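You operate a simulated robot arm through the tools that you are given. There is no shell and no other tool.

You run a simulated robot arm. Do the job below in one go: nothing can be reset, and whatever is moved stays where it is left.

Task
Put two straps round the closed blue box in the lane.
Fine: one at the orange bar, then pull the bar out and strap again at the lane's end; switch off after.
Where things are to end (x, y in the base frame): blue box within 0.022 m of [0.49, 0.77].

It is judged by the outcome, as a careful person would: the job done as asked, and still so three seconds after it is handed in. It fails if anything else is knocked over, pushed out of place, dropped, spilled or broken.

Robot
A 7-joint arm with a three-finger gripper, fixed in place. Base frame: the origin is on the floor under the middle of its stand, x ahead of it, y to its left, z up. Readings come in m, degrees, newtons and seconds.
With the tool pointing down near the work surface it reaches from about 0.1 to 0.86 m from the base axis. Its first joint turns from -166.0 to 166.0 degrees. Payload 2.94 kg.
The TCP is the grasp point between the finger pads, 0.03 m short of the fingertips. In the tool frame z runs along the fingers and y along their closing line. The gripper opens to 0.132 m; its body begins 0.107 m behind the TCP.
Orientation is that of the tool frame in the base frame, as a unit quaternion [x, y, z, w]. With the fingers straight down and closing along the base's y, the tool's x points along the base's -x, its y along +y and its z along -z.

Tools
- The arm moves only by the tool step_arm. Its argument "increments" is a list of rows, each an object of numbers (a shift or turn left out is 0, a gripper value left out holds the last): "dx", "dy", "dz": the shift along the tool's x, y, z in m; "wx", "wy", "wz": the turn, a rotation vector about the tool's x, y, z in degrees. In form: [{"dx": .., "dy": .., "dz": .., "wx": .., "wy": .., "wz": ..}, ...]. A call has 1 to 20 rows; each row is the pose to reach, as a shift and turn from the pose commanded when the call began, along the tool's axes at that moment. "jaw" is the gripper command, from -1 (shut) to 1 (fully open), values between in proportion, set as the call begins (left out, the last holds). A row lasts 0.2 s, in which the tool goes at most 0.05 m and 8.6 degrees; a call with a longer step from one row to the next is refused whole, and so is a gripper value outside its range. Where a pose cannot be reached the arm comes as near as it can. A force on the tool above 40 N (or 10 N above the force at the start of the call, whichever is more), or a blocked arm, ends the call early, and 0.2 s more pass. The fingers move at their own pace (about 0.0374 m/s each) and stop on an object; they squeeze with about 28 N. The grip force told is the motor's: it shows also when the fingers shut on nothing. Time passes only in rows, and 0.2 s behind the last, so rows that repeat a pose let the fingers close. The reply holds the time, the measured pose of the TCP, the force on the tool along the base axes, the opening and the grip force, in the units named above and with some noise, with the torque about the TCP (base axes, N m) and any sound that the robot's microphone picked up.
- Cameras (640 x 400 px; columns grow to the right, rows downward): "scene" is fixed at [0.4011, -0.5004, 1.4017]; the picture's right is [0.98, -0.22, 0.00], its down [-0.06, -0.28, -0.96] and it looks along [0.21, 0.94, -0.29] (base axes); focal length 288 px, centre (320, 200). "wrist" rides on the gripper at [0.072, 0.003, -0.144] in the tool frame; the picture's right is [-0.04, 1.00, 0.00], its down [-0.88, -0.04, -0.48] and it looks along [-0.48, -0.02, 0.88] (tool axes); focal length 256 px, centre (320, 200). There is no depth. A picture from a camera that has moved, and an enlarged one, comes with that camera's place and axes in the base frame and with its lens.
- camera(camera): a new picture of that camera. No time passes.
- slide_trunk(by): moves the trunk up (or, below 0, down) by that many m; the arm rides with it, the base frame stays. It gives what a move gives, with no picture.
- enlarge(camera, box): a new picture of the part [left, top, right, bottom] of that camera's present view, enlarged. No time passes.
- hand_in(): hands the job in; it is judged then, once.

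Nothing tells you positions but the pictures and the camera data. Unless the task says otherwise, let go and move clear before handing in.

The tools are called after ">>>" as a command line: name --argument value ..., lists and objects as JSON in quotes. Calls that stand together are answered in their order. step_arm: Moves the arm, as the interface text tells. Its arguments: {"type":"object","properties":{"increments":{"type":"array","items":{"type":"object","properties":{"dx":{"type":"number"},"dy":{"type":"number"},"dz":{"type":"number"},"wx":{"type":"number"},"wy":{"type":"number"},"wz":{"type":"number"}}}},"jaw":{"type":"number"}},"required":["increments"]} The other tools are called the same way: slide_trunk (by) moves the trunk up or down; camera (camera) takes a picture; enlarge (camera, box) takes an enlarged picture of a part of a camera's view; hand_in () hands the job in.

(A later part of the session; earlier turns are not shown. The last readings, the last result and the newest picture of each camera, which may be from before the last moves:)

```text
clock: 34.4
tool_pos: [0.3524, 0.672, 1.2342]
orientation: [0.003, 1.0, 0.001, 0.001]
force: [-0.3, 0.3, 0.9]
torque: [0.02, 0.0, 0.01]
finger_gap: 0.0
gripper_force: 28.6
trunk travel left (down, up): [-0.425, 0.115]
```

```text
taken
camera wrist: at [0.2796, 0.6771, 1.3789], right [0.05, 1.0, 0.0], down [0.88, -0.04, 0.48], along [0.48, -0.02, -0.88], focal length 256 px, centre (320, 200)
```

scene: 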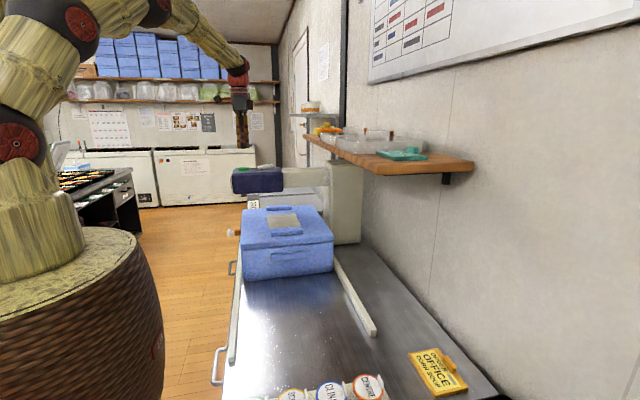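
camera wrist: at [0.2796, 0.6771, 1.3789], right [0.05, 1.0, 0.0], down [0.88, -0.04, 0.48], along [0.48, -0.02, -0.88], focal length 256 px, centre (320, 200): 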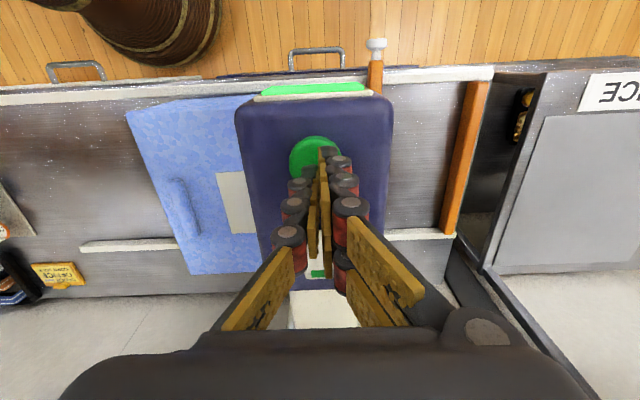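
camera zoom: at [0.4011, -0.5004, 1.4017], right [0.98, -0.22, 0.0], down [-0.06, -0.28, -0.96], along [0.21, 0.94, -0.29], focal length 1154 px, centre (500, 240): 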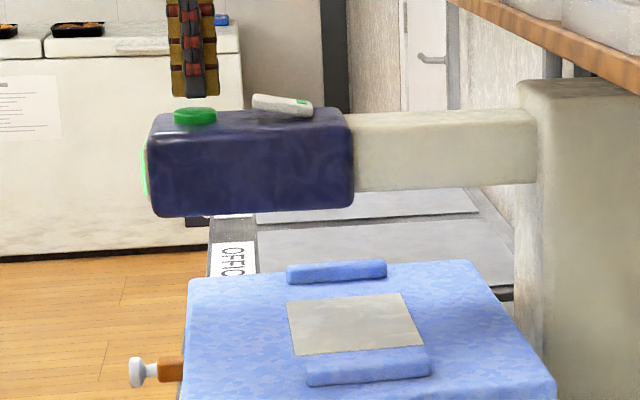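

The panel is lit green and the box is still at the bar. I press the green button.

>>> step_arm --increments '[{"dz": 0.006}, {"dz": 0.011}, {"dz": 0.014}, {"dz": 0.017}, {"dz": 0.02}]'

>>> enlarge --camera "scene" --box '[225, 140, 325, 240]'

```text
clock: 35.6
tool_pos: [0.3515, 0.6728, 1.217]
orientation: [0.003, 1.0, 0.001, 0.001]
force: [-0.4, -1.1, 8.2]
torque: [-0.03, 0.02, -0.01]
finger_gap: 0.006
gripper_force: 28.6
trunk travel left (down, up): [-0.425, 0.115]
heard: click
```

```text
4.00 times, centred on (275, 190) of scene
camera zoom: at [0.4011, -0.5004, 1.4017], right [0.98, -0.22, 0.0], down [-0.06, -0.28, -0.96], along [0.21, 0.94, -0.29], focal length 1154 px, centre (500, 240)
```

zoom: 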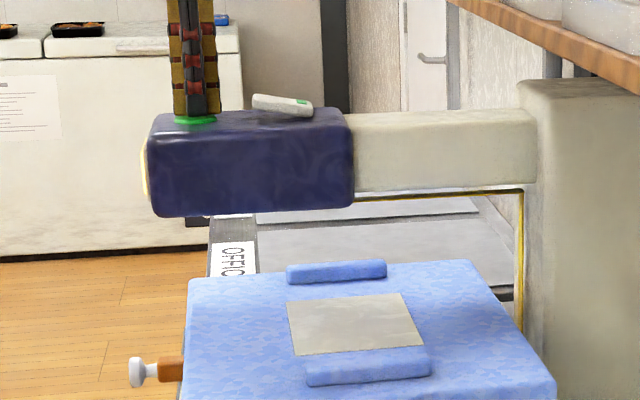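

The strap cycle has started: a yellow strap loop is out around the arm and the panel is amber. I lift off and wait for it to finish.

>>> step_arm --increments '[{"dz": -0.02}, {"dz": -0.05}, {"dz": -0.08}, {"dz": -0.08}, {"dz": -0.08}, {"dz": -0.08}, {"dz": -0.08}, {"dz": -0.08}]'

>>> enlarge --camera "scene" --box '[225, 140, 325, 240]'

>>> step_arm --increments '[{"dz": 0}, {"dz": 0}, {"dz": 0}, {"dz": 0}, {"dz": 0}, {"dz": 0}, {"dz": 0}, {"dz": 0}]'

>>> enlarge --camera "scene" --box '[225, 140, 325, 240]'

```text
clock: 37.4
tool_pos: [0.3526, 0.6736, 1.2915]
orientation: [0.003, 1.0, -0.001, -0.001]
force: [0.3, -0.1, 0.5]
torque: [-0.02, 0.03, 0.0]
finger_gap: 0.0
gripper_force: 28.0
trunk travel left (down, up): [-0.425, 0.115]
```

```text
4.00 times, centred on (275, 190) of scene
camera zoom: at [0.4011, -0.5004, 1.4017], right [0.98, -0.22, 0.0], down [-0.06, -0.28, -0.96], along [0.21, 0.94, -0.29], focal length 1154 px, centre (500, 240)
```

zoom: 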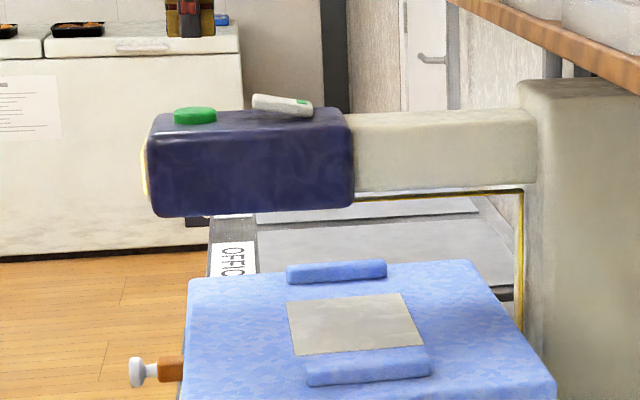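

```text
clock: 39.2
tool_pos: [0.3518, 0.6728, 1.2926]
orientation: [0.003, 1.0, 0.0, 0.0]
force: [0.3, 0.5, 0.3]
torque: [0.03, -0.01, 0.01]
finger_gap: 0.0002
gripper_force: 28.4
trunk travel left (down, up): [-0.425, 0.115]
```

```text
4.00 times, centred on (275, 190) of scene
camera zoom: at [0.4011, -0.5004, 1.4017], right [0.98, -0.22, 0.0], down [-0.06, -0.28, -0.96], along [0.21, 0.94, -0.29], focal length 1154 px, centre (500, 240)
```

zoom: 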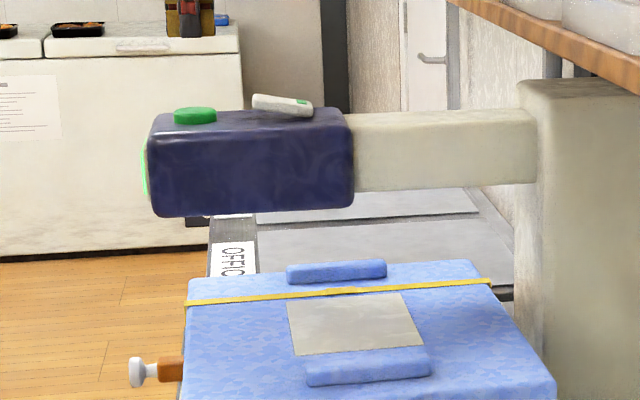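

Strap one is on, and the panel is green again. Next is the bar: I swing clear of the head, open the gripper and tilt toward +x so I can grip the knob without the hand coming near the head.

>>> step_arm --increments '[{"dx": 0.046}, {"dx": 0.092}, {"dx": 0.138}, {"dx": 0.184}, {"dx": 0.23}, {"dx": 0.23, "dy": 0.034, "dz": 0.03, "wy": -7.5}, {"dx": 0.23, "dy": 0.068, "dz": 0.06, "wy": -15}, {"dx": 0.23, "dy": 0.102, "dz": 0.09, "wy": -22.5}, {"dx": 0.23, "dy": 0.102, "dz": 0.13, "wy": -30}, {"dx": 0.23, "dy": 0.102, "dz": 0.17, "wy": -37.5}, {"dx": 0.23, "dy": 0.102, "dz": 0.2, "wy": -45}, {"dx": 0.23, "dy": 0.102, "dz": 0.2, "wy": -45}]' --jaw 0

>>> camera --camera "wrist"

>>> camera --camera "scene"

```text
clock: 41.1
tool_pos: [0.2463, 0.7565, 1.2134]
orientation: [0.084, 0.971, -0.001, 0.225]
force: [0.8, 0.2, 1.4]
torque: [0.06, 0.05, 0.02]
finger_gap: 0.0661
gripper_force: 0.2
trunk travel left (down, up): [-0.425, 0.115]
stopped in row 9: the arm was blocked; the commanded pose is now the measured one
```

```text
taken
camera wrist: at [0.1195, 0.7778, 1.3116], right [0.2, 0.98, 0.05], down [0.56, -0.16, 0.81], along [0.8, -0.13, -0.58], focal length 256 px, centre (320, 200)
```

wrist: 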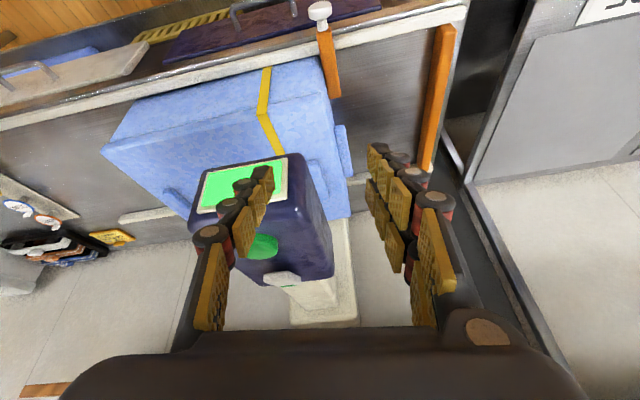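

```text
taken
```

scene: 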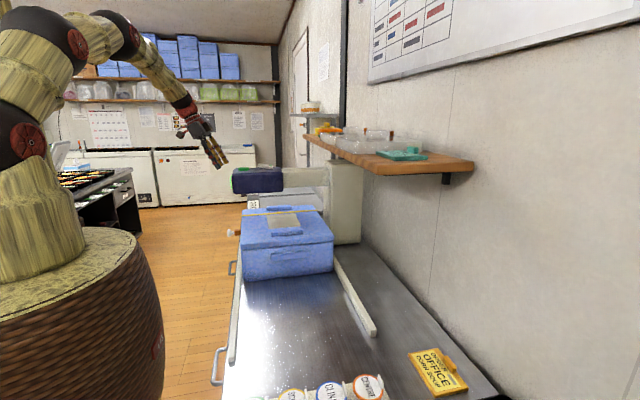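

The 45° sideways tilt ran into a reach limit (no contact, force about 1 N), and the arm stopped in free space in front of the head. I'll use a gentler 20° tilt, with the yaw squared up, further from the head.

>>> step_arm --increments '[{"dx": 0.0238, "dy": 0.0028, "dz": 0.012, "wx": -0.6, "wy": 2.0, "wz": -3.1}, {"dx": 0.0475, "dy": 0.0057, "dz": 0.0239, "wx": -1.2, "wy": 4.0, "wz": -6.3}, {"dx": 0.0713, "dy": 0.0085, "dz": 0.0359, "wx": -1.8, "wy": 6.0, "wz": -9.4}, {"dx": 0.0713, "dy": 0.0085, "dz": 0.0359, "wx": -1.8, "wy": 6.0, "wz": -9.4}]'

>>> camera --camera "wrist"

>>> camera --camera "scene"

```text
clock: 42.1
tool_pos: [0.2185, 0.7735, 1.1585]
orientation: [0.013, 0.985, 0.005, 0.174]
force: [-0.1, 0.0, 1.0]
torque: [-0.01, 0.02, -0.01]
finger_gap: 0.0664
gripper_force: 0.0
trunk travel left (down, up): [-0.425, 0.115]
```

```text
taken
camera wrist: at [0.101, 0.7791, 1.2709], right [0.06, 1.0, 0.03], down [0.66, -0.06, 0.75], along [0.75, -0.03, -0.66], focal length 256 px, centre (320, 200)
```

wrist: 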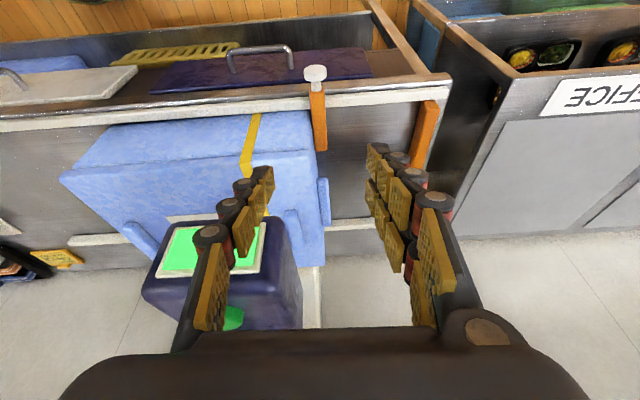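

```text
taken
```

scene: 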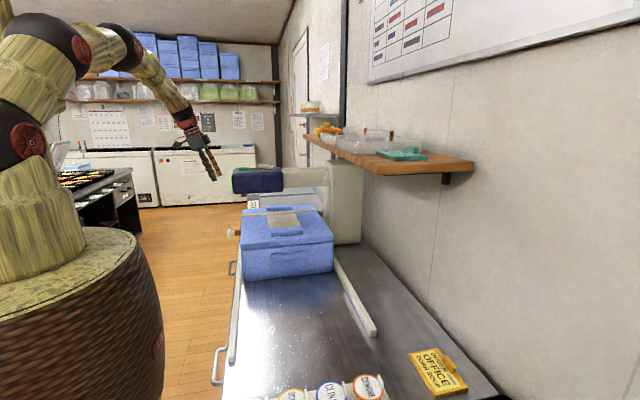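

>>> step_arm --increments '[{"dz": 0}, {"dz": 0}, {"dz": 0}]'

>>> enlarge --camera "wrist" --box '[260, 40, 400, 160]'

```text
clock: 42.9
tool_pos: [0.2185, 0.774, 1.1584]
orientation: [0.013, 0.985, 0.003, 0.174]
force: [0.7, -0.7, 0.3]
torque: [0.01, 0.0, 0.0]
finger_gap: 0.066
gripper_force: 0.1
trunk travel left (down, up): [-0.425, 0.115]
```

```text
3.33 times, centred on (330, 100) of wrist
camera zoom: at [0.101, 0.7788, 1.2683], right [0.07, 1.0, 0.02], down [0.66, -0.06, 0.75], along [0.75, -0.03, -0.66], focal length 853 px, centre (287, 533)
```

zoom: 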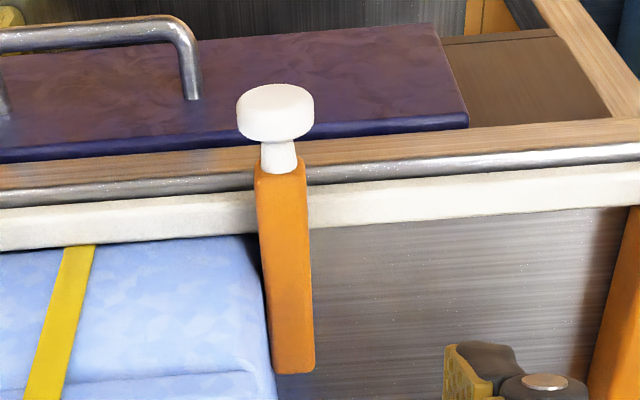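

>>> step_arm --increments '[{"dx": 0.0235, "dz": -0.0086}, {"dx": 0.047, "dz": -0.0171}, {"dx": 0.047, "dz": -0.0171}]'

```text
clock: 43.9
tool_pos: [0.22, 0.7608, 1.1465]
orientation: [0.046, 0.984, -0.01, 0.173]
force: [0.1, -0.3, 0.0]
torque: [-0.01, 0.0, 0.02]
finger_gap: 0.066
gripper_force: 0.0
trunk travel left (down, up): [-0.425, 0.115]
stopped in row 3: the arm was blocked; the commanded pose is now the measured one
```

The arm refuses to swing further left with this tilt, with no force on the tool. I look for what limits it before going on.

>>> camera --camera "scene"

>>> enlarge --camera "scene" --box '[0, 0, 270, 220]'

>>> camera --camera "wrist"

```text
taken
```

scene: 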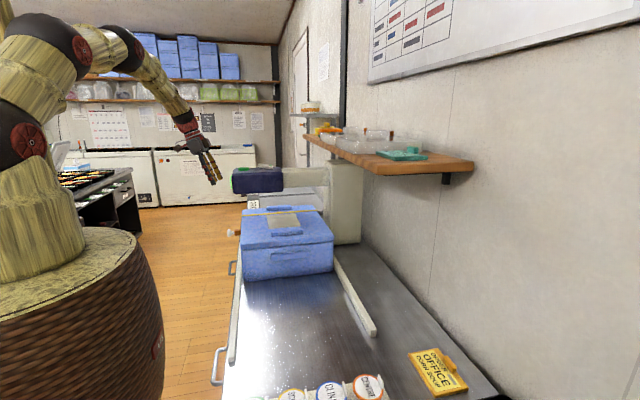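

```text
1.82 times, centred on (135, 110) of scene
camera zoom: at [0.4011, -0.5004, 1.4017], right [0.98, -0.22, 0.0], down [-0.06, -0.28, -0.96], along [0.21, 0.94, -0.29], focal length 524 px, centre (656, 364)
```

zoom: 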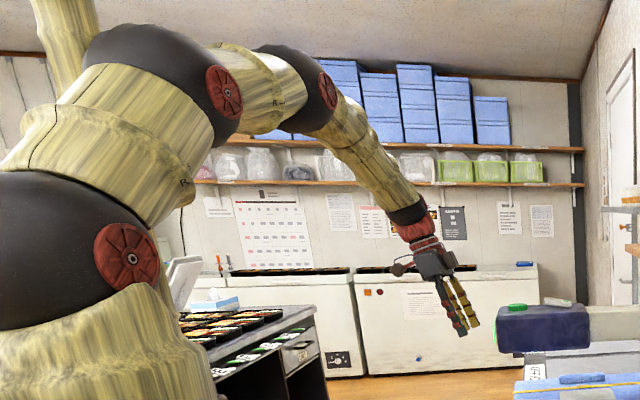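

```text
taken
camera wrist: at [0.1032, 0.7754, 1.2574], right [0.13, 0.99, 0.01], down [0.66, -0.1, 0.75], along [0.74, -0.09, -0.66], focal length 256 px, centre (320, 200)
```

wrist: 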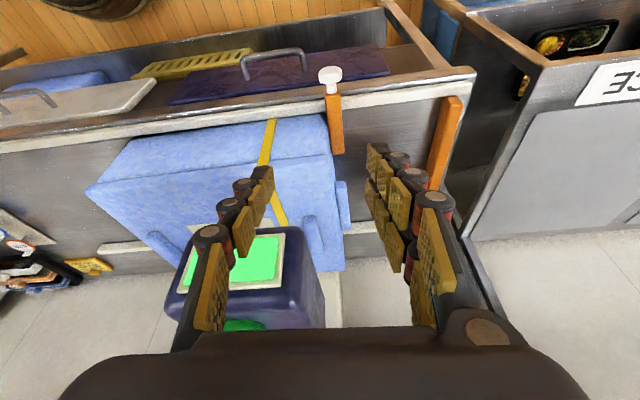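

>>> step_arm --increments '[{"dx": 0.013, "dy": 0.001, "dz": -0.0235, "wx": -0.4, "wy": 6.65, "wz": -1.8}, {"dx": 0.026, "dy": 0.002, "dz": -0.047, "wx": -0.8, "wy": 13.3, "wz": -3.6}, {"dx": 0.0389, "dy": 0.0032, "dz": -0.0706, "wx": -1.15, "wy": 19.94, "wz": -5.3}, {"dx": 0.0389, "dy": 0.0032, "dz": -0.0706, "wx": -1.15, "wy": 19.94, "wz": -5.3}, {"dx": 0.0389, "dy": 0.0032, "dz": -0.0706, "wx": -1.15, "wy": 19.94, "wz": -5.3}]'

>>> step_arm --increments '[{"wz": -8}, {"wz": -16}, {"wz": -24}, {"wz": -24}]'

```text
clock: 45.1
tool_pos: [0.1576, 0.7698, 1.2011]
orientation: [-0.003, 1.0, -0.001, 0.0]
force: [0.8, -0.4, 0.2]
torque: [0.03, 0.01, 0.01]
finger_gap: 0.0658
gripper_force: 0.0
trunk travel left (down, up): [-0.425, 0.115]
```

```text
clock: 46.1
tool_pos: [0.1566, 0.7706, 1.1992]
orientation: [-0.211, 0.977, -0.001, 0.0]
force: [0.1, -0.3, 0.2]
torque: [0.0, -0.01, -0.02]
finger_gap: 0.066
gripper_force: 0.1
trunk travel left (down, up): [-0.425, 0.115]
```

>>> step_arm --increments '[{"dx": 0.0341, "dy": 0.0155}, {"dx": 0.0682, "dy": 0.0309}, {"dx": 0.1023, "dy": 0.0464}, {"dx": 0.1364, "dy": 0.0618}, {"dx": 0.1364, "dy": 0.0618}]'

```text
clock: 47.2
tool_pos: [0.1283, 0.7592, 1.1857]
orientation: [-0.134, 0.991, -0.011, -0.002]
force: [0.4, 0.3, -1.4]
torque: [0.02, 0.01, 0.01]
finger_gap: 0.0661
gripper_force: 0.1
trunk travel left (down, up): [-0.425, 0.115]
stopped in row 5: the arm was blocked; the commanded pose is now the measured one
```

The block is simply the first joint's range: the wrist can't swing past about 80° azimuth. With the tool vertical I can still pull the knob from x 0.262 to about 0.13, which is enough. I square the tool up and come down at x 0.19, in front of the table edge.

>>> step_arm --increments '[{"dx": -0.0214, "dy": 0.0001, "dz": 0.0351, "wx": -0.4, "wy": -0.1, "wz": 5.1}, {"dx": -0.0427, "dy": 0.0001, "dz": 0.0702, "wx": -0.8, "wy": -0.2, "wz": 10.2}, {"dx": -0.0641, "dy": 0.0002, "dz": 0.1053, "wx": -1.27, "wy": -0.23, "wz": 15.4}, {"dx": -0.0641, "dy": 0.0002, "dz": 0.1053, "wx": -1.27, "wy": -0.23, "wz": 15.4}, {"dx": -0.0641, "dy": 0.0002, "dz": 0.1053, "wx": -1.27, "wy": -0.23, "wz": 15.4}]'

>>> camera --camera "wrist"

>>> camera --camera "scene"

```text
clock: 48.4
tool_pos: [0.1857, 0.775, 1.0804]
orientation: [-0.001, 1.0, 0.001, -0.001]
force: [0.3, 0.3, -0.1]
torque: [-0.03, 0.02, 0.0]
finger_gap: 0.0662
gripper_force: 0.0
trunk travel left (down, up): [-0.425, 0.115]
```

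```text
taken
camera wrist: at [0.1133, 0.779, 1.2253], right [0.04, 1.0, 0.0], down [0.88, -0.04, 0.47], along [0.47, -0.02, -0.88], focal length 256 px, centre (320, 200)
```

wrist: 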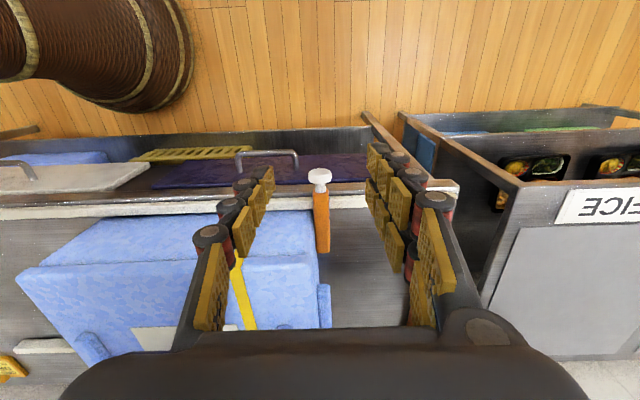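

```text
taken
```

scene: 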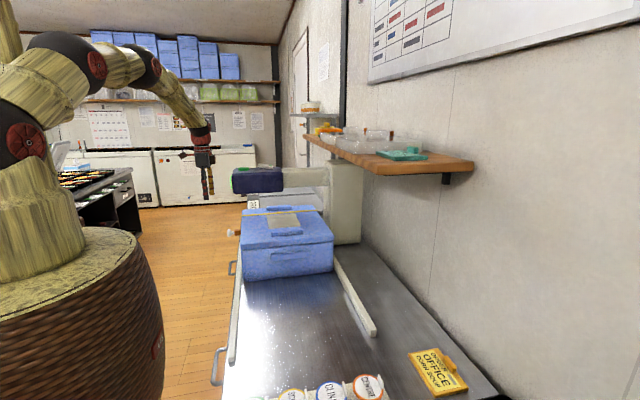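

The knob is at about [0.263, 0.772, 0.875]. I descend beside it, in front of the table, to TCP z 0.885.

>>> step_arm --increments '[{"dy": -0.001, "dz": 0.045}, {"dy": -0.002, "dz": 0.09}, {"dy": -0.002, "dz": 0.135}, {"dy": -0.002, "dz": 0.17}, {"dy": -0.002, "dz": 0.195}, {"dy": -0.002, "dz": 0.195}]'

>>> camera --camera "wrist"

>>> enlarge --camera "scene" --box '[160, 120, 320, 270]'

```text
clock: 49.8
tool_pos: [0.1864, 0.7754, 0.8858]
orientation: [-0.003, 1.0, 0.0, 0.0]
force: [0.3, 0.3, -1.3]
torque: [0.03, 0.01, 0.0]
finger_gap: 0.0661
gripper_force: 0.1
trunk travel left (down, up): [-0.425, 0.115]
```

```text
taken
camera wrist: at [0.1128, 0.7777, 1.0308], right [0.04, 1.0, 0.0], down [0.88, -0.04, 0.48], along [0.47, -0.02, -0.88], focal length 256 px, centre (320, 200)
```

wrist: 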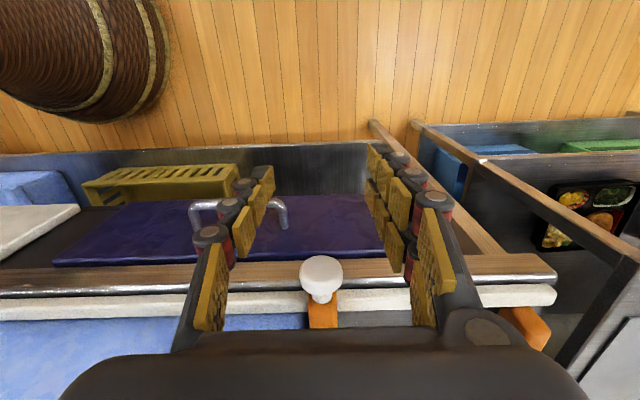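

```text
2.67 times, centred on (240, 195) of scene
camera zoom: at [0.4011, -0.5004, 1.4017], right [0.98, -0.22, 0.0], down [-0.06, -0.28, -0.96], along [0.21, 0.94, -0.29], focal length 769 px, centre (533, 213)
```

zoom: 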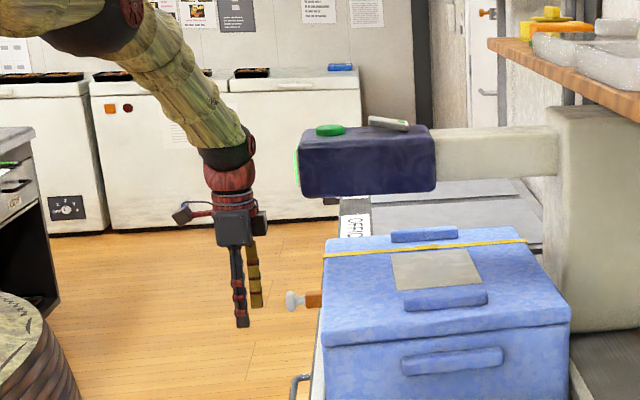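

The gripper is level with the knob and 7.5 cm in front of it. I move in along +x, checking clearance to the head partway.

>>> step_arm --increments '[{"dx": -0.015, "dy": -0.001}, {"dx": -0.03, "dy": -0.002}, {"dx": -0.045, "dy": -0.002}, {"dx": -0.055, "dy": -0.002}, {"dx": -0.055, "dy": -0.002}]'

>>> camera --camera "wrist"

>>> enlarge --camera "scene" --box '[200, 140, 300, 260]'

```text
clock: 51.0
tool_pos: [0.2404, 0.7705, 0.8858]
orientation: [-0.001, 1.0, 0.001, 0.0]
force: [0.5, 0.8, 0.2]
torque: [0.0, 0.0, -0.01]
finger_gap: 0.066
gripper_force: 0.1
trunk travel left (down, up): [-0.425, 0.115]
```

```text
taken
camera wrist: at [0.1687, 0.7746, 1.0313], right [0.04, 1.0, 0.0], down [0.88, -0.03, 0.48], along [0.47, -0.02, -0.88], focal length 256 px, centre (320, 200)
```

wrist: 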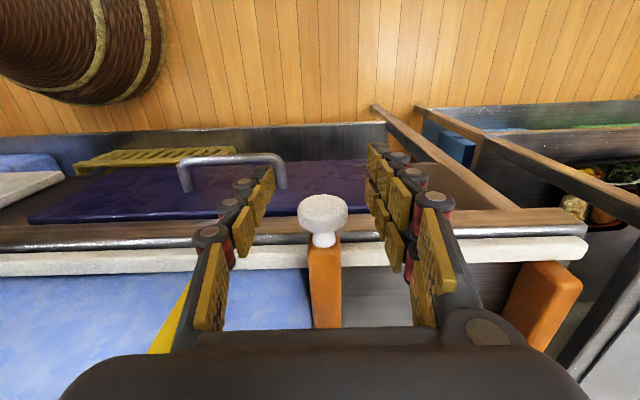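

```text
3.33 times, centred on (250, 200) of scene
camera zoom: at [0.4011, -0.5004, 1.4017], right [0.98, -0.22, 0.0], down [-0.06, -0.28, -0.96], along [0.21, 0.94, -0.29], focal length 961 px, centre (553, 200)
```

zoom: 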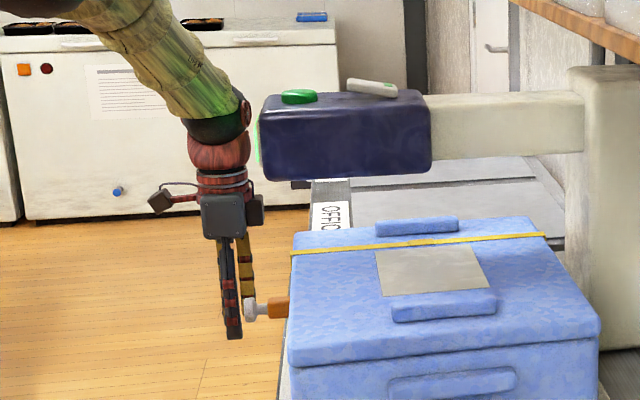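

Alignment is good and the hand is clear of the head. I move the last 2 cm and close on the knob.

>>> step_arm --increments '[{"dx": -0.01, "dy": 0.001}, {"dx": -0.02, "dy": 0.001}, {"dx": -0.02, "dy": 0.001}]'

>>> enlarge --camera "scene" --box '[200, 140, 300, 260]'

>>> enlarge --camera "wrist" --box '[180, 120, 480, 340]'

```text
clock: 51.8
tool_pos: [0.261, 0.7727, 0.8849]
orientation: [-0.002, 1.0, 0.001, 0.0]
force: [-0.6, 0.9, 0.4]
torque: [0.0, 0.05, 0.01]
finger_gap: 0.0658
gripper_force: 0.1
trunk travel left (down, up): [-0.425, 0.115]
```

```text
3.33 times, centred on (250, 200) of scene
camera zoom: at [0.4011, -0.5004, 1.4017], right [0.98, -0.22, 0.0], down [-0.06, -0.28, -0.96], along [0.21, 0.94, -0.29], focal length 961 px, centre (553, 200)
```

zoom: 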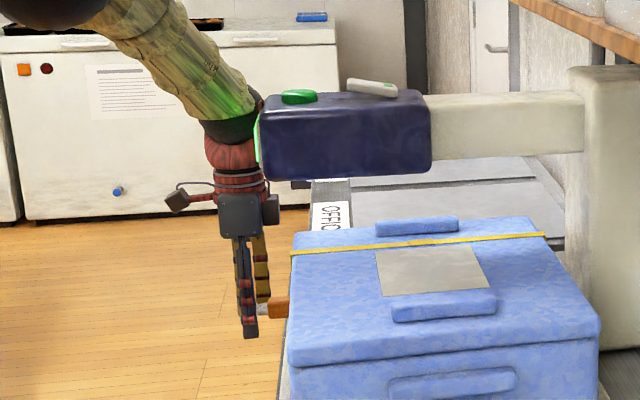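

```text
1.82 times, centred on (330, 230) of wrist
camera zoom: at [0.189, 0.7758, 1.0304], right [0.04, 1.0, 0.0], down [0.88, -0.03, 0.48], along [0.47, -0.02, -0.88], focal length 465 px, centre (302, 146)
```

zoom: 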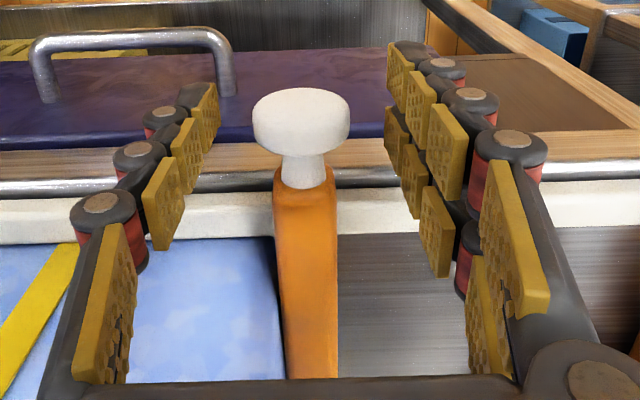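

The knob's disc is centred between the pads. I close the gripper.

>>> step_arm --increments '[{"dz": 0}, {"dz": 0}, {"dz": 0}, {"dz": 0}, {"dz": 0}]' --jaw -1

>>> enlarge --camera "wrist" --box '[180, 120, 480, 340]'

```text
clock: 53.0
tool_pos: [0.2627, 0.7716, 0.8846]
orientation: [-0.001, 1.0, -0.001, 0.0]
force: [0.2, -3.2, 0.3]
torque: [0.0, 0.06, -0.17]
finger_gap: 0.0308
gripper_force: 41.2
trunk travel left (down, up): [-0.425, 0.115]
```

```text
1.82 times, centred on (330, 230) of wrist
camera zoom: at [0.1891, 0.7753, 1.0302], right [0.04, 1.0, 0.0], down [0.88, -0.04, 0.47], along [0.47, -0.02, -0.88], focal length 465 px, centre (302, 146)
```

zoom: 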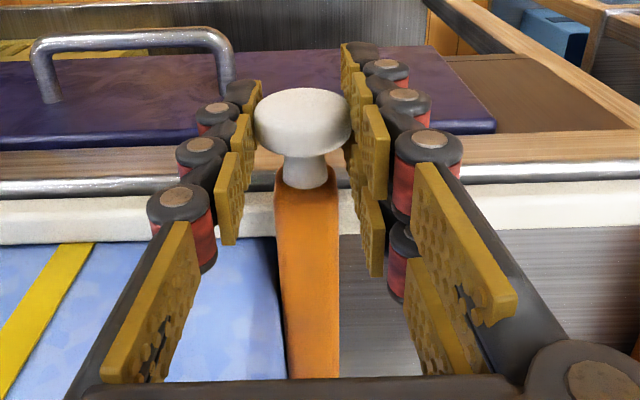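

The knob is held (gap 0.031, grip 41 N). I pull slowly along -x.

>>> step_arm --increments '[{"dx": 0.005}, {"dx": 0.01}, {"dx": 0.016}, {"dx": 0.022}, {"dx": 0.028}]'

>>> enlarge --camera "wrist" --box '[180, 120, 480, 340]'

>>> enlarge --camera "scene" --box '[200, 140, 300, 260]'

```text
clock: 54.2
tool_pos: [0.2346, 0.7718, 0.8856]
orientation: [-0.002, 1.0, 0.0, 0.0]
force: [0.4, -3.3, 1.4]
torque: [-0.05, -0.2, -0.12]
finger_gap: 0.0305
gripper_force: 44.6
trunk travel left (down, up): [-0.425, 0.115]
```

```text
1.82 times, centred on (330, 230) of wrist
camera zoom: at [0.1613, 0.7751, 1.0302], right [0.04, 1.0, 0.0], down [0.88, -0.04, 0.48], along [0.47, -0.02, -0.88], focal length 465 px, centre (302, 146)
```

zoom: 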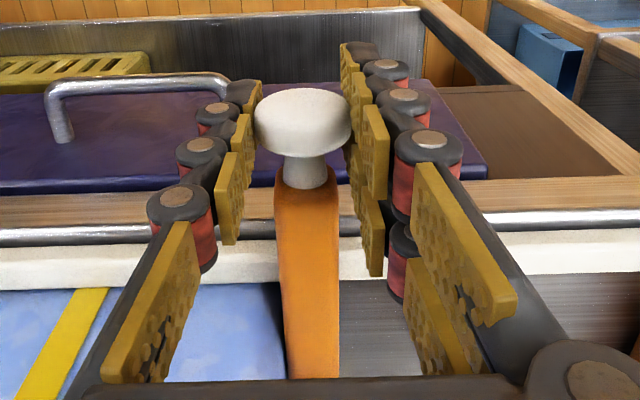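

```text
3.33 times, centred on (250, 200) of scene
camera zoom: at [0.4011, -0.5004, 1.4017], right [0.98, -0.22, 0.0], down [-0.06, -0.28, -0.96], along [0.21, 0.94, -0.29], focal length 961 px, centre (553, 200)
```

zoom: 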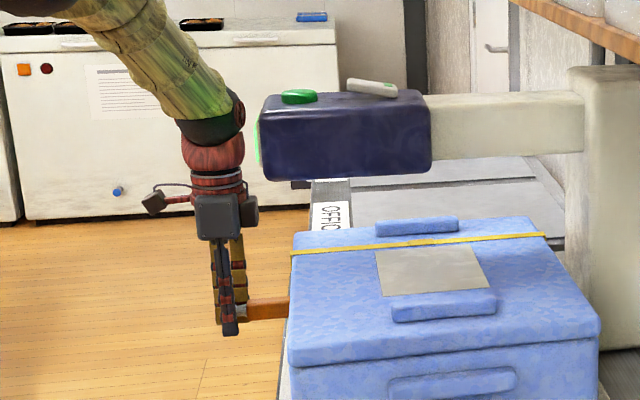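

The bar slides out freely with no strain. I keep pulling in slow steps.

>>> step_arm --increments '[{"dx": 0.008}, {"dx": 0.016}, {"dx": 0.024}, {"dx": 0.032}, {"dx": 0.04}, {"dx": 0.048}]'

>>> camera --camera "wrist"

>>> enlarge --camera "scene" --box '[200, 140, 300, 260]'

```text
clock: 55.6
tool_pos: [0.1873, 0.77, 0.8849]
orientation: [-0.001, 1.0, -0.001, 0.0]
force: [4.2, -4.7, 0.1]
torque: [-0.15, -0.07, -0.01]
finger_gap: 0.0308
gripper_force: 45.4
trunk travel left (down, up): [-0.425, 0.115]
```

```text
taken
camera wrist: at [0.1143, 0.7753, 1.0302], right [0.04, 1.0, 0.0], down [0.88, -0.04, 0.48], along [0.47, -0.02, -0.88], focal length 256 px, centre (320, 200)
```

wrist: 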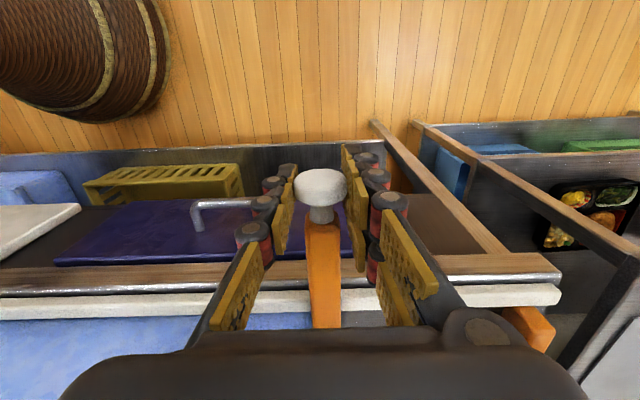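

```text
3.33 times, centred on (250, 200) of scene
camera zoom: at [0.4011, -0.5004, 1.4017], right [0.98, -0.22, 0.0], down [-0.06, -0.28, -0.96], along [0.21, 0.94, -0.29], focal length 961 px, centre (553, 200)
```

zoom: 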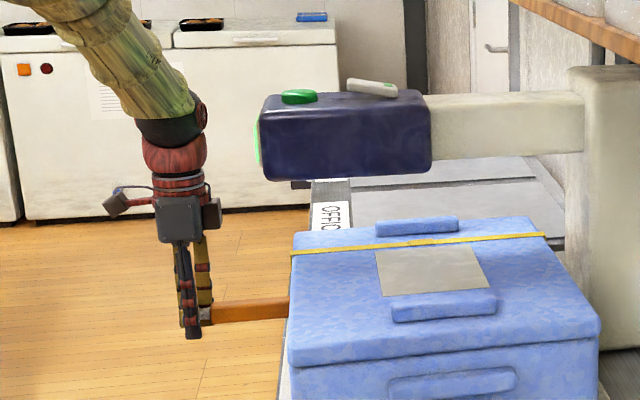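

Pulled 7.5 cm so far, with slight resistance starting. I continue carefully.

>>> step_arm --increments '[{"dx": 0.005}, {"dx": 0.01}, {"dx": 0.015}, {"dx": 0.02}]'

>>> enlarge --camera "wrist" --box '[180, 120, 480, 340]'

>>> enlarge --camera "scene" --box '[200, 140, 300, 260]'

```text
clock: 56.2
tool_pos: [0.1844, 0.7715, 0.8851]
orientation: [-0.001, 1.0, 0.0, 0.002]
force: [26.8, -3.8, -2.7]
torque: [-0.05, -0.76, -0.32]
finger_gap: 0.0306
gripper_force: 45.1
trunk travel left (down, up): [-0.425, 0.115]
stopped in row 2: the force on the tool passed its limit at 43 N (the readings are from after the stop); the commanded pose is now the measured one
```

```text
1.82 times, centred on (330, 230) of wrist
camera zoom: at [0.111, 0.7754, 1.0297], right [0.04, 1.0, 0.0], down [0.88, -0.04, 0.48], along [0.48, -0.02, -0.88], focal length 465 px, centre (302, 146)
```

zoom: 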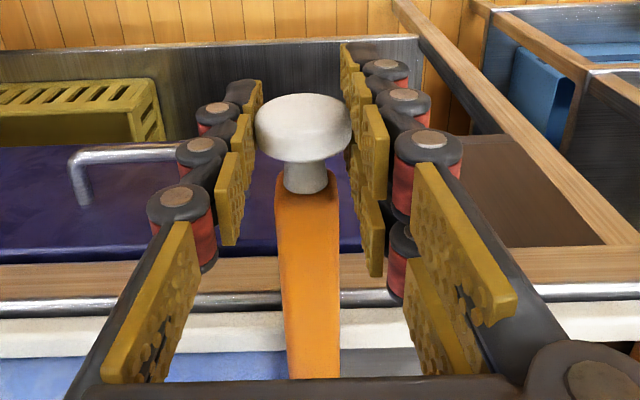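

```text
3.33 times, centred on (250, 200) of scene
camera zoom: at [0.4011, -0.5004, 1.4017], right [0.98, -0.22, 0.0], down [-0.06, -0.28, -0.96], along [0.21, 0.94, -0.29], focal length 961 px, centre (553, 200)
```

zoom: 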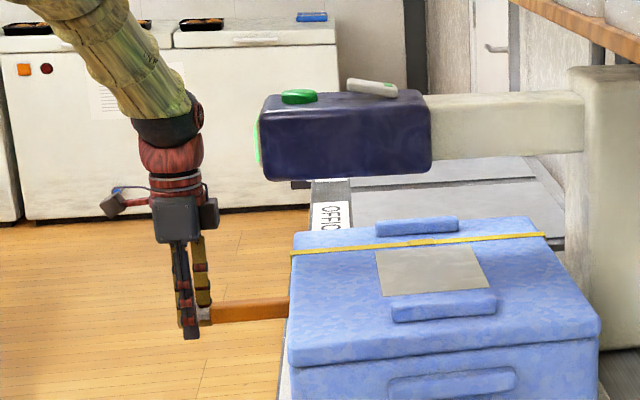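

The bar has come to its stop, pulled out about 7.8 cm, with its inner end back at the rail. I ease the tension, open the gripper, and check the bar stays put.

>>> step_arm --increments '[{"dx": -0.001}, {"dx": -0.001}]'

>>> step_arm --increments '[{"dz": 0}, {"dz": 0}, {"dz": 0}, {"dz": 0}]' --jaw 0

>>> camera --camera "wrist"

>>> enlarge --camera "scene" --box '[200, 140, 300, 260]'

```text
clock: 56.8
tool_pos: [0.1842, 0.7704, 0.885]
orientation: [0.0, 1.0, 0.0, 0.001]
force: [32.0, -5.3, -1.7]
torque: [-0.12, -0.49, -0.14]
finger_gap: 0.0303
gripper_force: 45.3
trunk travel left (down, up): [-0.425, 0.115]
```

```text
clock: 57.8
tool_pos: [0.18, 0.7721, 0.8852]
orientation: [-0.002, 1.0, 0.0, 0.001]
force: [0.1, 0.0, -0.3]
torque: [-0.01, -0.04, -0.03]
finger_gap: 0.0657
gripper_force: 0.1
trunk travel left (down, up): [-0.425, 0.115]
```

```text
taken
camera wrist: at [0.107, 0.7761, 1.0303], right [0.04, 1.0, 0.0], down [0.88, -0.04, 0.48], along [0.48, -0.02, -0.88], focal length 256 px, centre (320, 200)
```

wrist: 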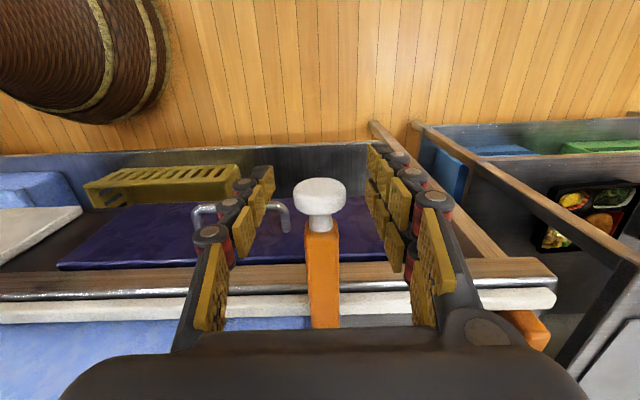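

```text
3.33 times, centred on (250, 200) of scene
camera zoom: at [0.4011, -0.5004, 1.4017], right [0.98, -0.22, 0.0], down [-0.06, -0.28, -0.96], along [0.21, 0.94, -0.29], focal length 961 px, centre (553, 200)
```

zoom: 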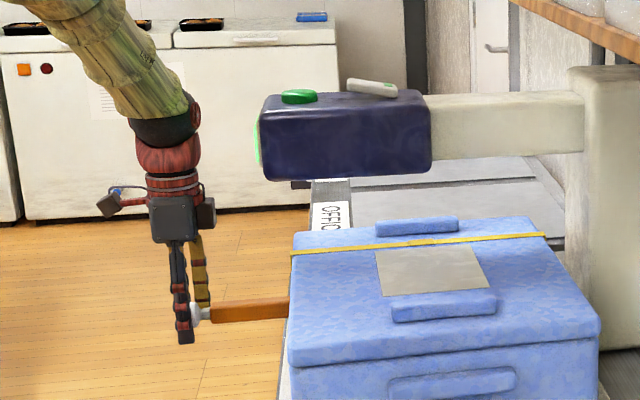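

The bar stays out by itself. I rise clear of it and check that the lane is free.

>>> step_arm --increments '[{"dz": -0.04}, {"dz": -0.085}, {"dz": -0.13}, {"dz": -0.175}, {"dz": -0.22}, {"dz": -0.265}, {"dz": -0.31}, {"dz": -0.31}]'

>>> camera --camera "wrist"

>>> enlarge --camera "wrist" --box '[240, 130, 440, 280]'

```text
clock: 59.6
tool_pos: [0.1802, 0.7714, 1.1956]
orientation: [-0.002, 1.0, 0.0, 0.001]
force: [0.4, 0.5, 0.1]
torque: [-0.01, 0.0, 0.02]
finger_gap: 0.066
gripper_force: 0.1
trunk travel left (down, up): [-0.425, 0.115]
```

```text
taken
camera wrist: at [0.1071, 0.7763, 1.3402], right [0.04, 1.0, 0.0], down [0.88, -0.04, 0.48], along [0.48, -0.02, -0.88], focal length 256 px, centre (320, 200)
```

wrist: 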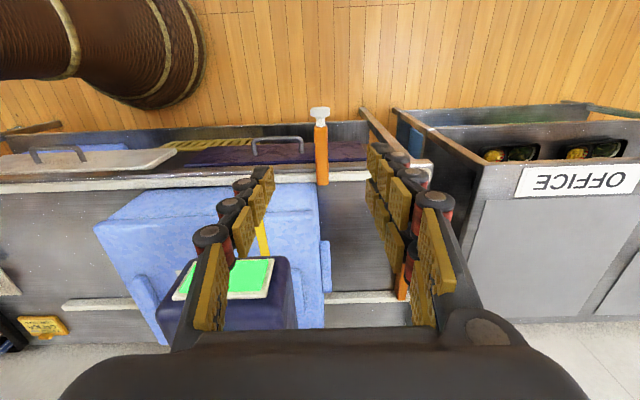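

```text
2.67 times, centred on (340, 205) of wrist
camera zoom: at [0.1071, 0.7763, 1.3402], right [0.04, 1.0, 0.0], down [0.88, -0.04, 0.48], along [0.48, -0.02, -0.88], focal length 683 px, centre (267, 187)
```

zoom: 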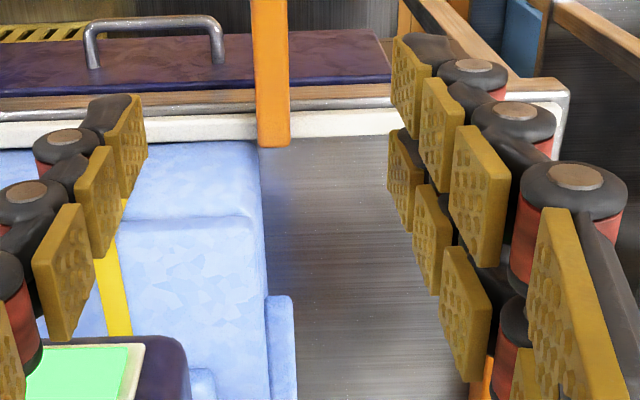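

The lane is clear: the bar's end is flush with the rail. I close the gripper and go back behind the box for the second push.

>>> step_arm --increments '[{"dz": -0.041}, {"dz": -0.082}, {"dz": -0.123}, {"dz": -0.164}, {"dz": -0.205}, {"dx": -0.0256, "dy": -0.0383, "dz": -0.205}, {"dx": -0.0512, "dy": -0.0767, "dz": -0.205}, {"dx": -0.0768, "dy": -0.115, "dz": -0.205}, {"dx": -0.1023, "dy": -0.1533, "dz": -0.205}, {"dx": -0.1279, "dy": -0.1917, "dz": -0.205}, {"dx": -0.1535, "dy": -0.23, "dz": -0.205}, {"dx": -0.1791, "dy": -0.2683, "dz": -0.205}, {"dx": -0.2047, "dy": -0.3067, "dz": -0.205}, {"dx": -0.2303, "dy": -0.345, "dz": -0.205}, {"dx": -0.2558, "dy": -0.3833, "dz": -0.205}, {"dx": -0.2814, "dy": -0.4217, "dz": -0.205}, {"dx": -0.307, "dy": -0.471, "dz": -0.205}, {"dx": -0.307, "dy": -0.471, "dz": -0.205}]' --jaw -1

>>> step_arm --increments '[{"dz": 0.03, "wx": -7}, {"dz": 0.06, "wx": -14}, {"dz": 0.09, "wx": -21}, {"dz": 0.12, "wx": -28}, {"dz": 0.15, "wx": -35}, {"dz": 0.15, "wx": -35}]'

>>> camera --camera "wrist"

>>> camera --camera "scene"

```text
refused: row 17 steps farther than a row can; nothing moved
```

```text
clock: 61.0
tool_pos: [0.1808, 0.7741, 1.0443]
orientation: [-0.001, 0.954, 0.3, 0.002]
force: [0.4, -0.3, -0.4]
torque: [0.02, -0.01, -0.02]
finger_gap: 0.0659
gripper_force: 0.0
trunk travel left (down, up): [-0.425, 0.115]
```

```text
taken
camera wrist: at [0.1077, 0.6944, 1.1652], right [0.04, 0.82, 0.57], down [0.88, -0.3, 0.37], along [0.48, 0.49, -0.73], focal length 256 px, centre (320, 200)
```

wrist: 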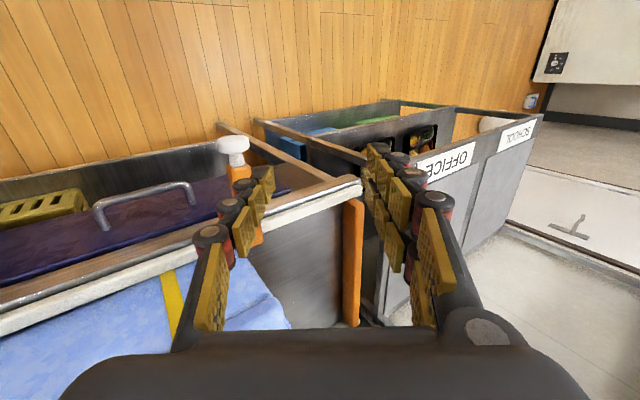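

```text
taken
```

scene: 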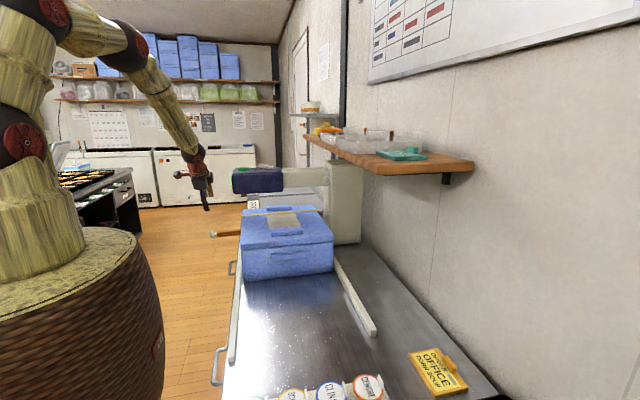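

The first call was refused for one over-long row and the tilt ran on its own. It did no harm: the tips are well above the knob. I now rise straight up from here and move behind the box, keeping the tilt.

>>> step_arm --increments '[{"dy": 0.0251, "dz": -0.0358}, {"dy": 0.0502, "dz": -0.0717}, {"dy": 0.0753, "dz": -0.1075}, {"dy": 0.1005, "dz": -0.1434}, {"dy": 0.1256, "dz": -0.1792}, {"dy": 0.1507, "dz": -0.215}, {"dy": 0.1758, "dz": -0.2509}, {"dy": 0.2009, "dz": -0.2867}, {"dx": -0.0255, "dy": 0.1686, "dz": -0.3094}, {"dx": -0.051, "dy": 0.1362, "dz": -0.332}, {"dx": -0.0765, "dy": 0.1039, "dz": -0.3547}, {"dx": -0.102, "dy": 0.0716, "dz": -0.3774}, {"dx": -0.1275, "dy": 0.0393, "dz": -0.4001}, {"dx": -0.153, "dy": 0.0069, "dz": -0.4227}, {"dx": -0.1785, "dy": -0.0254, "dz": -0.4454}, {"dx": -0.204, "dy": -0.0577, "dz": -0.4681}, {"dx": -0.2295, "dy": -0.0901, "dz": -0.4907}, {"dx": -0.255, "dy": -0.1224, "dz": -0.5134}, {"dx": -0.2805, "dy": -0.1547, "dz": -0.5361}, {"dx": -0.306, "dy": -0.1871, "dz": -0.5587}]' --jaw -1

>>> camera --camera "scene"

>>> camera --camera "wrist"

```text
clock: 65.2
tool_pos: [0.4894, 0.2981, 1.3977]
orientation: [-0.001, 0.954, 0.3, 0.002]
force: [0.1, 0.0, 1.0]
torque: [0.0, 0.06, 0.05]
finger_gap: 0.0
gripper_force: 27.7
trunk travel left (down, up): [-0.425, 0.115]
```

```text
taken
```

scene: 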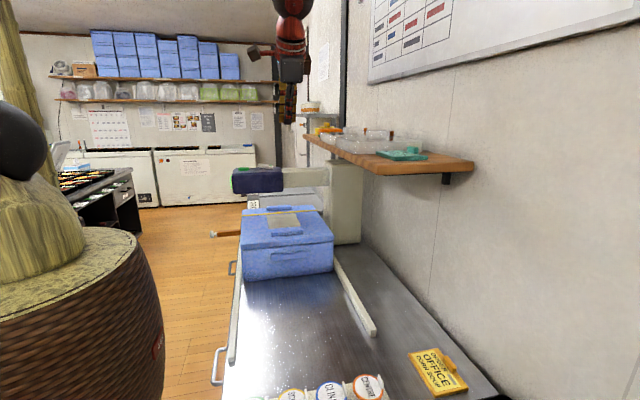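

```text
taken
camera wrist: at [0.4164, 0.2188, 1.5182], right [0.04, 0.82, 0.57], down [0.88, -0.3, 0.37], along [0.48, 0.49, -0.73], focal length 256 px, centre (320, 200)
```

wrist: 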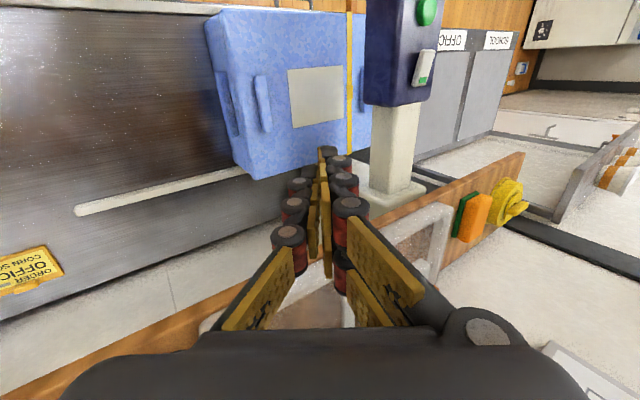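

>>> step_arm --increments '[{"dy": -0.0274, "dz": 0.0391}, {"dy": -0.0548, "dz": 0.0781}, {"dy": -0.0822, "dz": 0.1172}, {"dy": -0.1096, "dz": 0.1563}, {"dy": -0.137, "dz": 0.1954}, {"dy": -0.1644, "dz": 0.2344}, {"dy": -0.1918, "dz": 0.2735}, {"dy": -0.2192, "dz": 0.3126}, {"dy": -0.2466, "dz": 0.3516}, {"dy": -0.274, "dz": 0.3907}, {"dy": -0.274, "dz": 0.3907}]'

>>> camera --camera "scene"

>>> camera --camera "wrist"

```text
clock: 67.6
tool_pos: [0.4868, 0.2979, 0.9209]
orientation: [-0.002, 0.954, 0.3, 0.001]
force: [-0.1, -0.1, -0.2]
torque: [0.0, -0.01, 0.03]
finger_gap: 0.0
gripper_force: 28.1
trunk travel left (down, up): [-0.425, 0.115]
```

```text
taken
```

scene: 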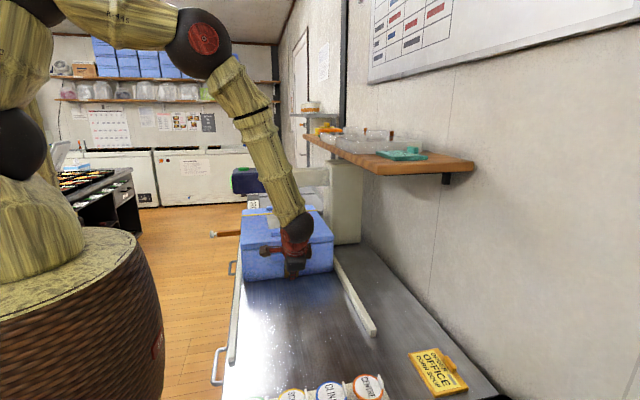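

```text
taken
camera wrist: at [0.4139, 0.2187, 1.0408], right [0.04, 0.82, 0.57], down [0.88, -0.3, 0.37], along [0.48, 0.49, -0.73], focal length 256 px, centre (320, 200)
```

wrist: 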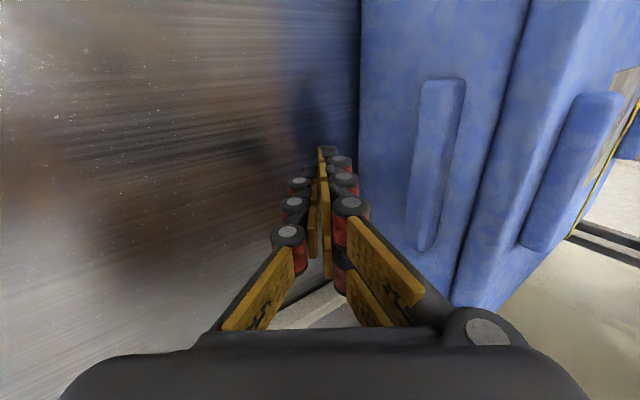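

I'm in place behind the box. I push slowly along +y toward the lane's end.

>>> step_arm --increments '[{"dy": 0.0098, "dz": 0.0069}, {"dy": 0.0197, "dz": 0.0138}, {"dy": 0.0295, "dz": 0.0207}, {"dy": 0.0393, "dz": 0.0276}, {"dy": 0.0491, "dz": 0.0344}, {"dy": 0.059, "dz": 0.0413}, {"dy": 0.0688, "dz": 0.0482}, {"dy": 0.0786, "dz": 0.0551}, {"dy": 0.0885, "dz": 0.062}, {"dy": 0.0983, "dz": 0.0689}]'

>>> enlarge --camera "scene" --box '[200, 160, 380, 300]'

>>> camera --camera "wrist"

```text
clock: 69.8
tool_pos: [0.4893, 0.4182, 0.9205]
orientation: [-0.002, 0.954, 0.3, 0.001]
force: [-0.2, -0.8, -0.2]
torque: [0.03, -0.04, -0.01]
finger_gap: 0.0003
gripper_force: 28.5
trunk travel left (down, up): [-0.425, 0.115]
```

```text
2.86 times, centred on (290, 230) of scene
camera zoom: at [0.4011, -0.5004, 1.4017], right [0.98, -0.22, 0.0], down [-0.06, -0.28, -0.96], along [0.21, 0.94, -0.29], focal length 824 px, centre (406, 114)
```

zoom: 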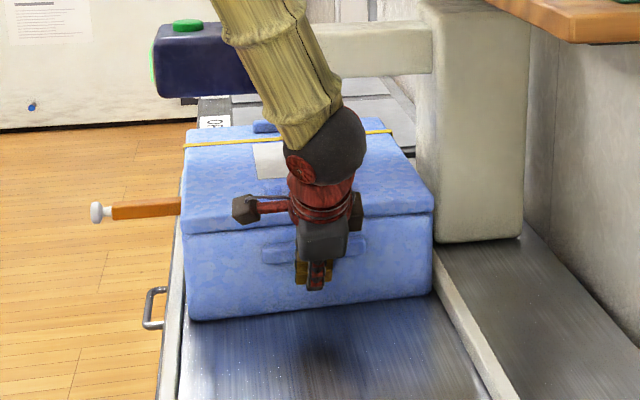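

```text
taken
camera wrist: at [0.416, 0.3395, 1.0415], right [0.04, 0.82, 0.57], down [0.88, -0.3, 0.37], along [0.48, 0.49, -0.73], focal length 256 px, centre (320, 200)
```

wrist: 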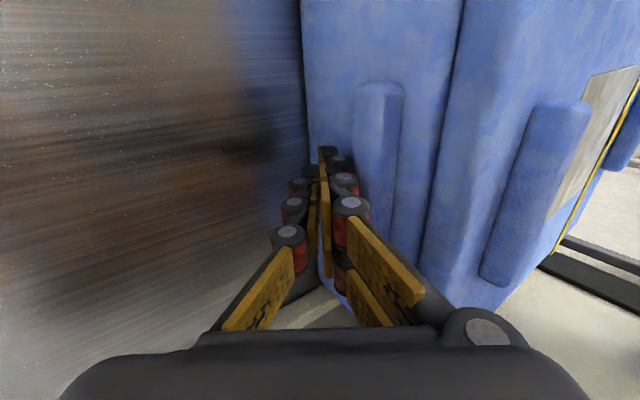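

The box is moving freely past the bar. I continue to just short of the end stop.

>>> step_arm --increments '[{"dy": 0.0098, "dz": 0.0069}, {"dy": 0.0197, "dz": 0.0138}, {"dy": 0.0295, "dz": 0.0207}, {"dy": 0.0393, "dz": 0.0276}, {"dy": 0.0491, "dz": 0.0344}, {"dy": 0.059, "dz": 0.0413}, {"dy": 0.0688, "dz": 0.0482}, {"dy": 0.0755, "dz": 0.0529}]'

>>> enlarge --camera "scene" --box '[200, 160, 380, 300]'

```text
clock: 71.6
tool_pos: [0.4873, 0.5119, 0.9198]
orientation: [-0.002, 0.954, 0.301, 0.0]
force: [1.0, -0.8, -0.7]
torque: [-0.02, 0.01, 0.02]
finger_gap: 0.0
gripper_force: 28.6
trunk travel left (down, up): [-0.425, 0.115]
```

```text
2.86 times, centred on (290, 230) of scene
camera zoom: at [0.4011, -0.5004, 1.4017], right [0.98, -0.22, 0.0], down [-0.06, -0.28, -0.96], along [0.21, 0.94, -0.29], focal length 824 px, centre (406, 114)
```

zoom: 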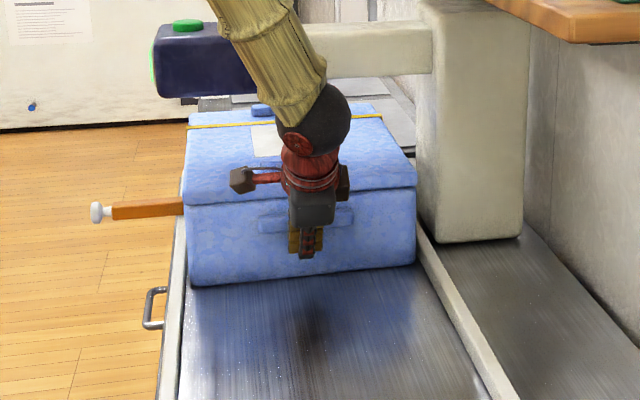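

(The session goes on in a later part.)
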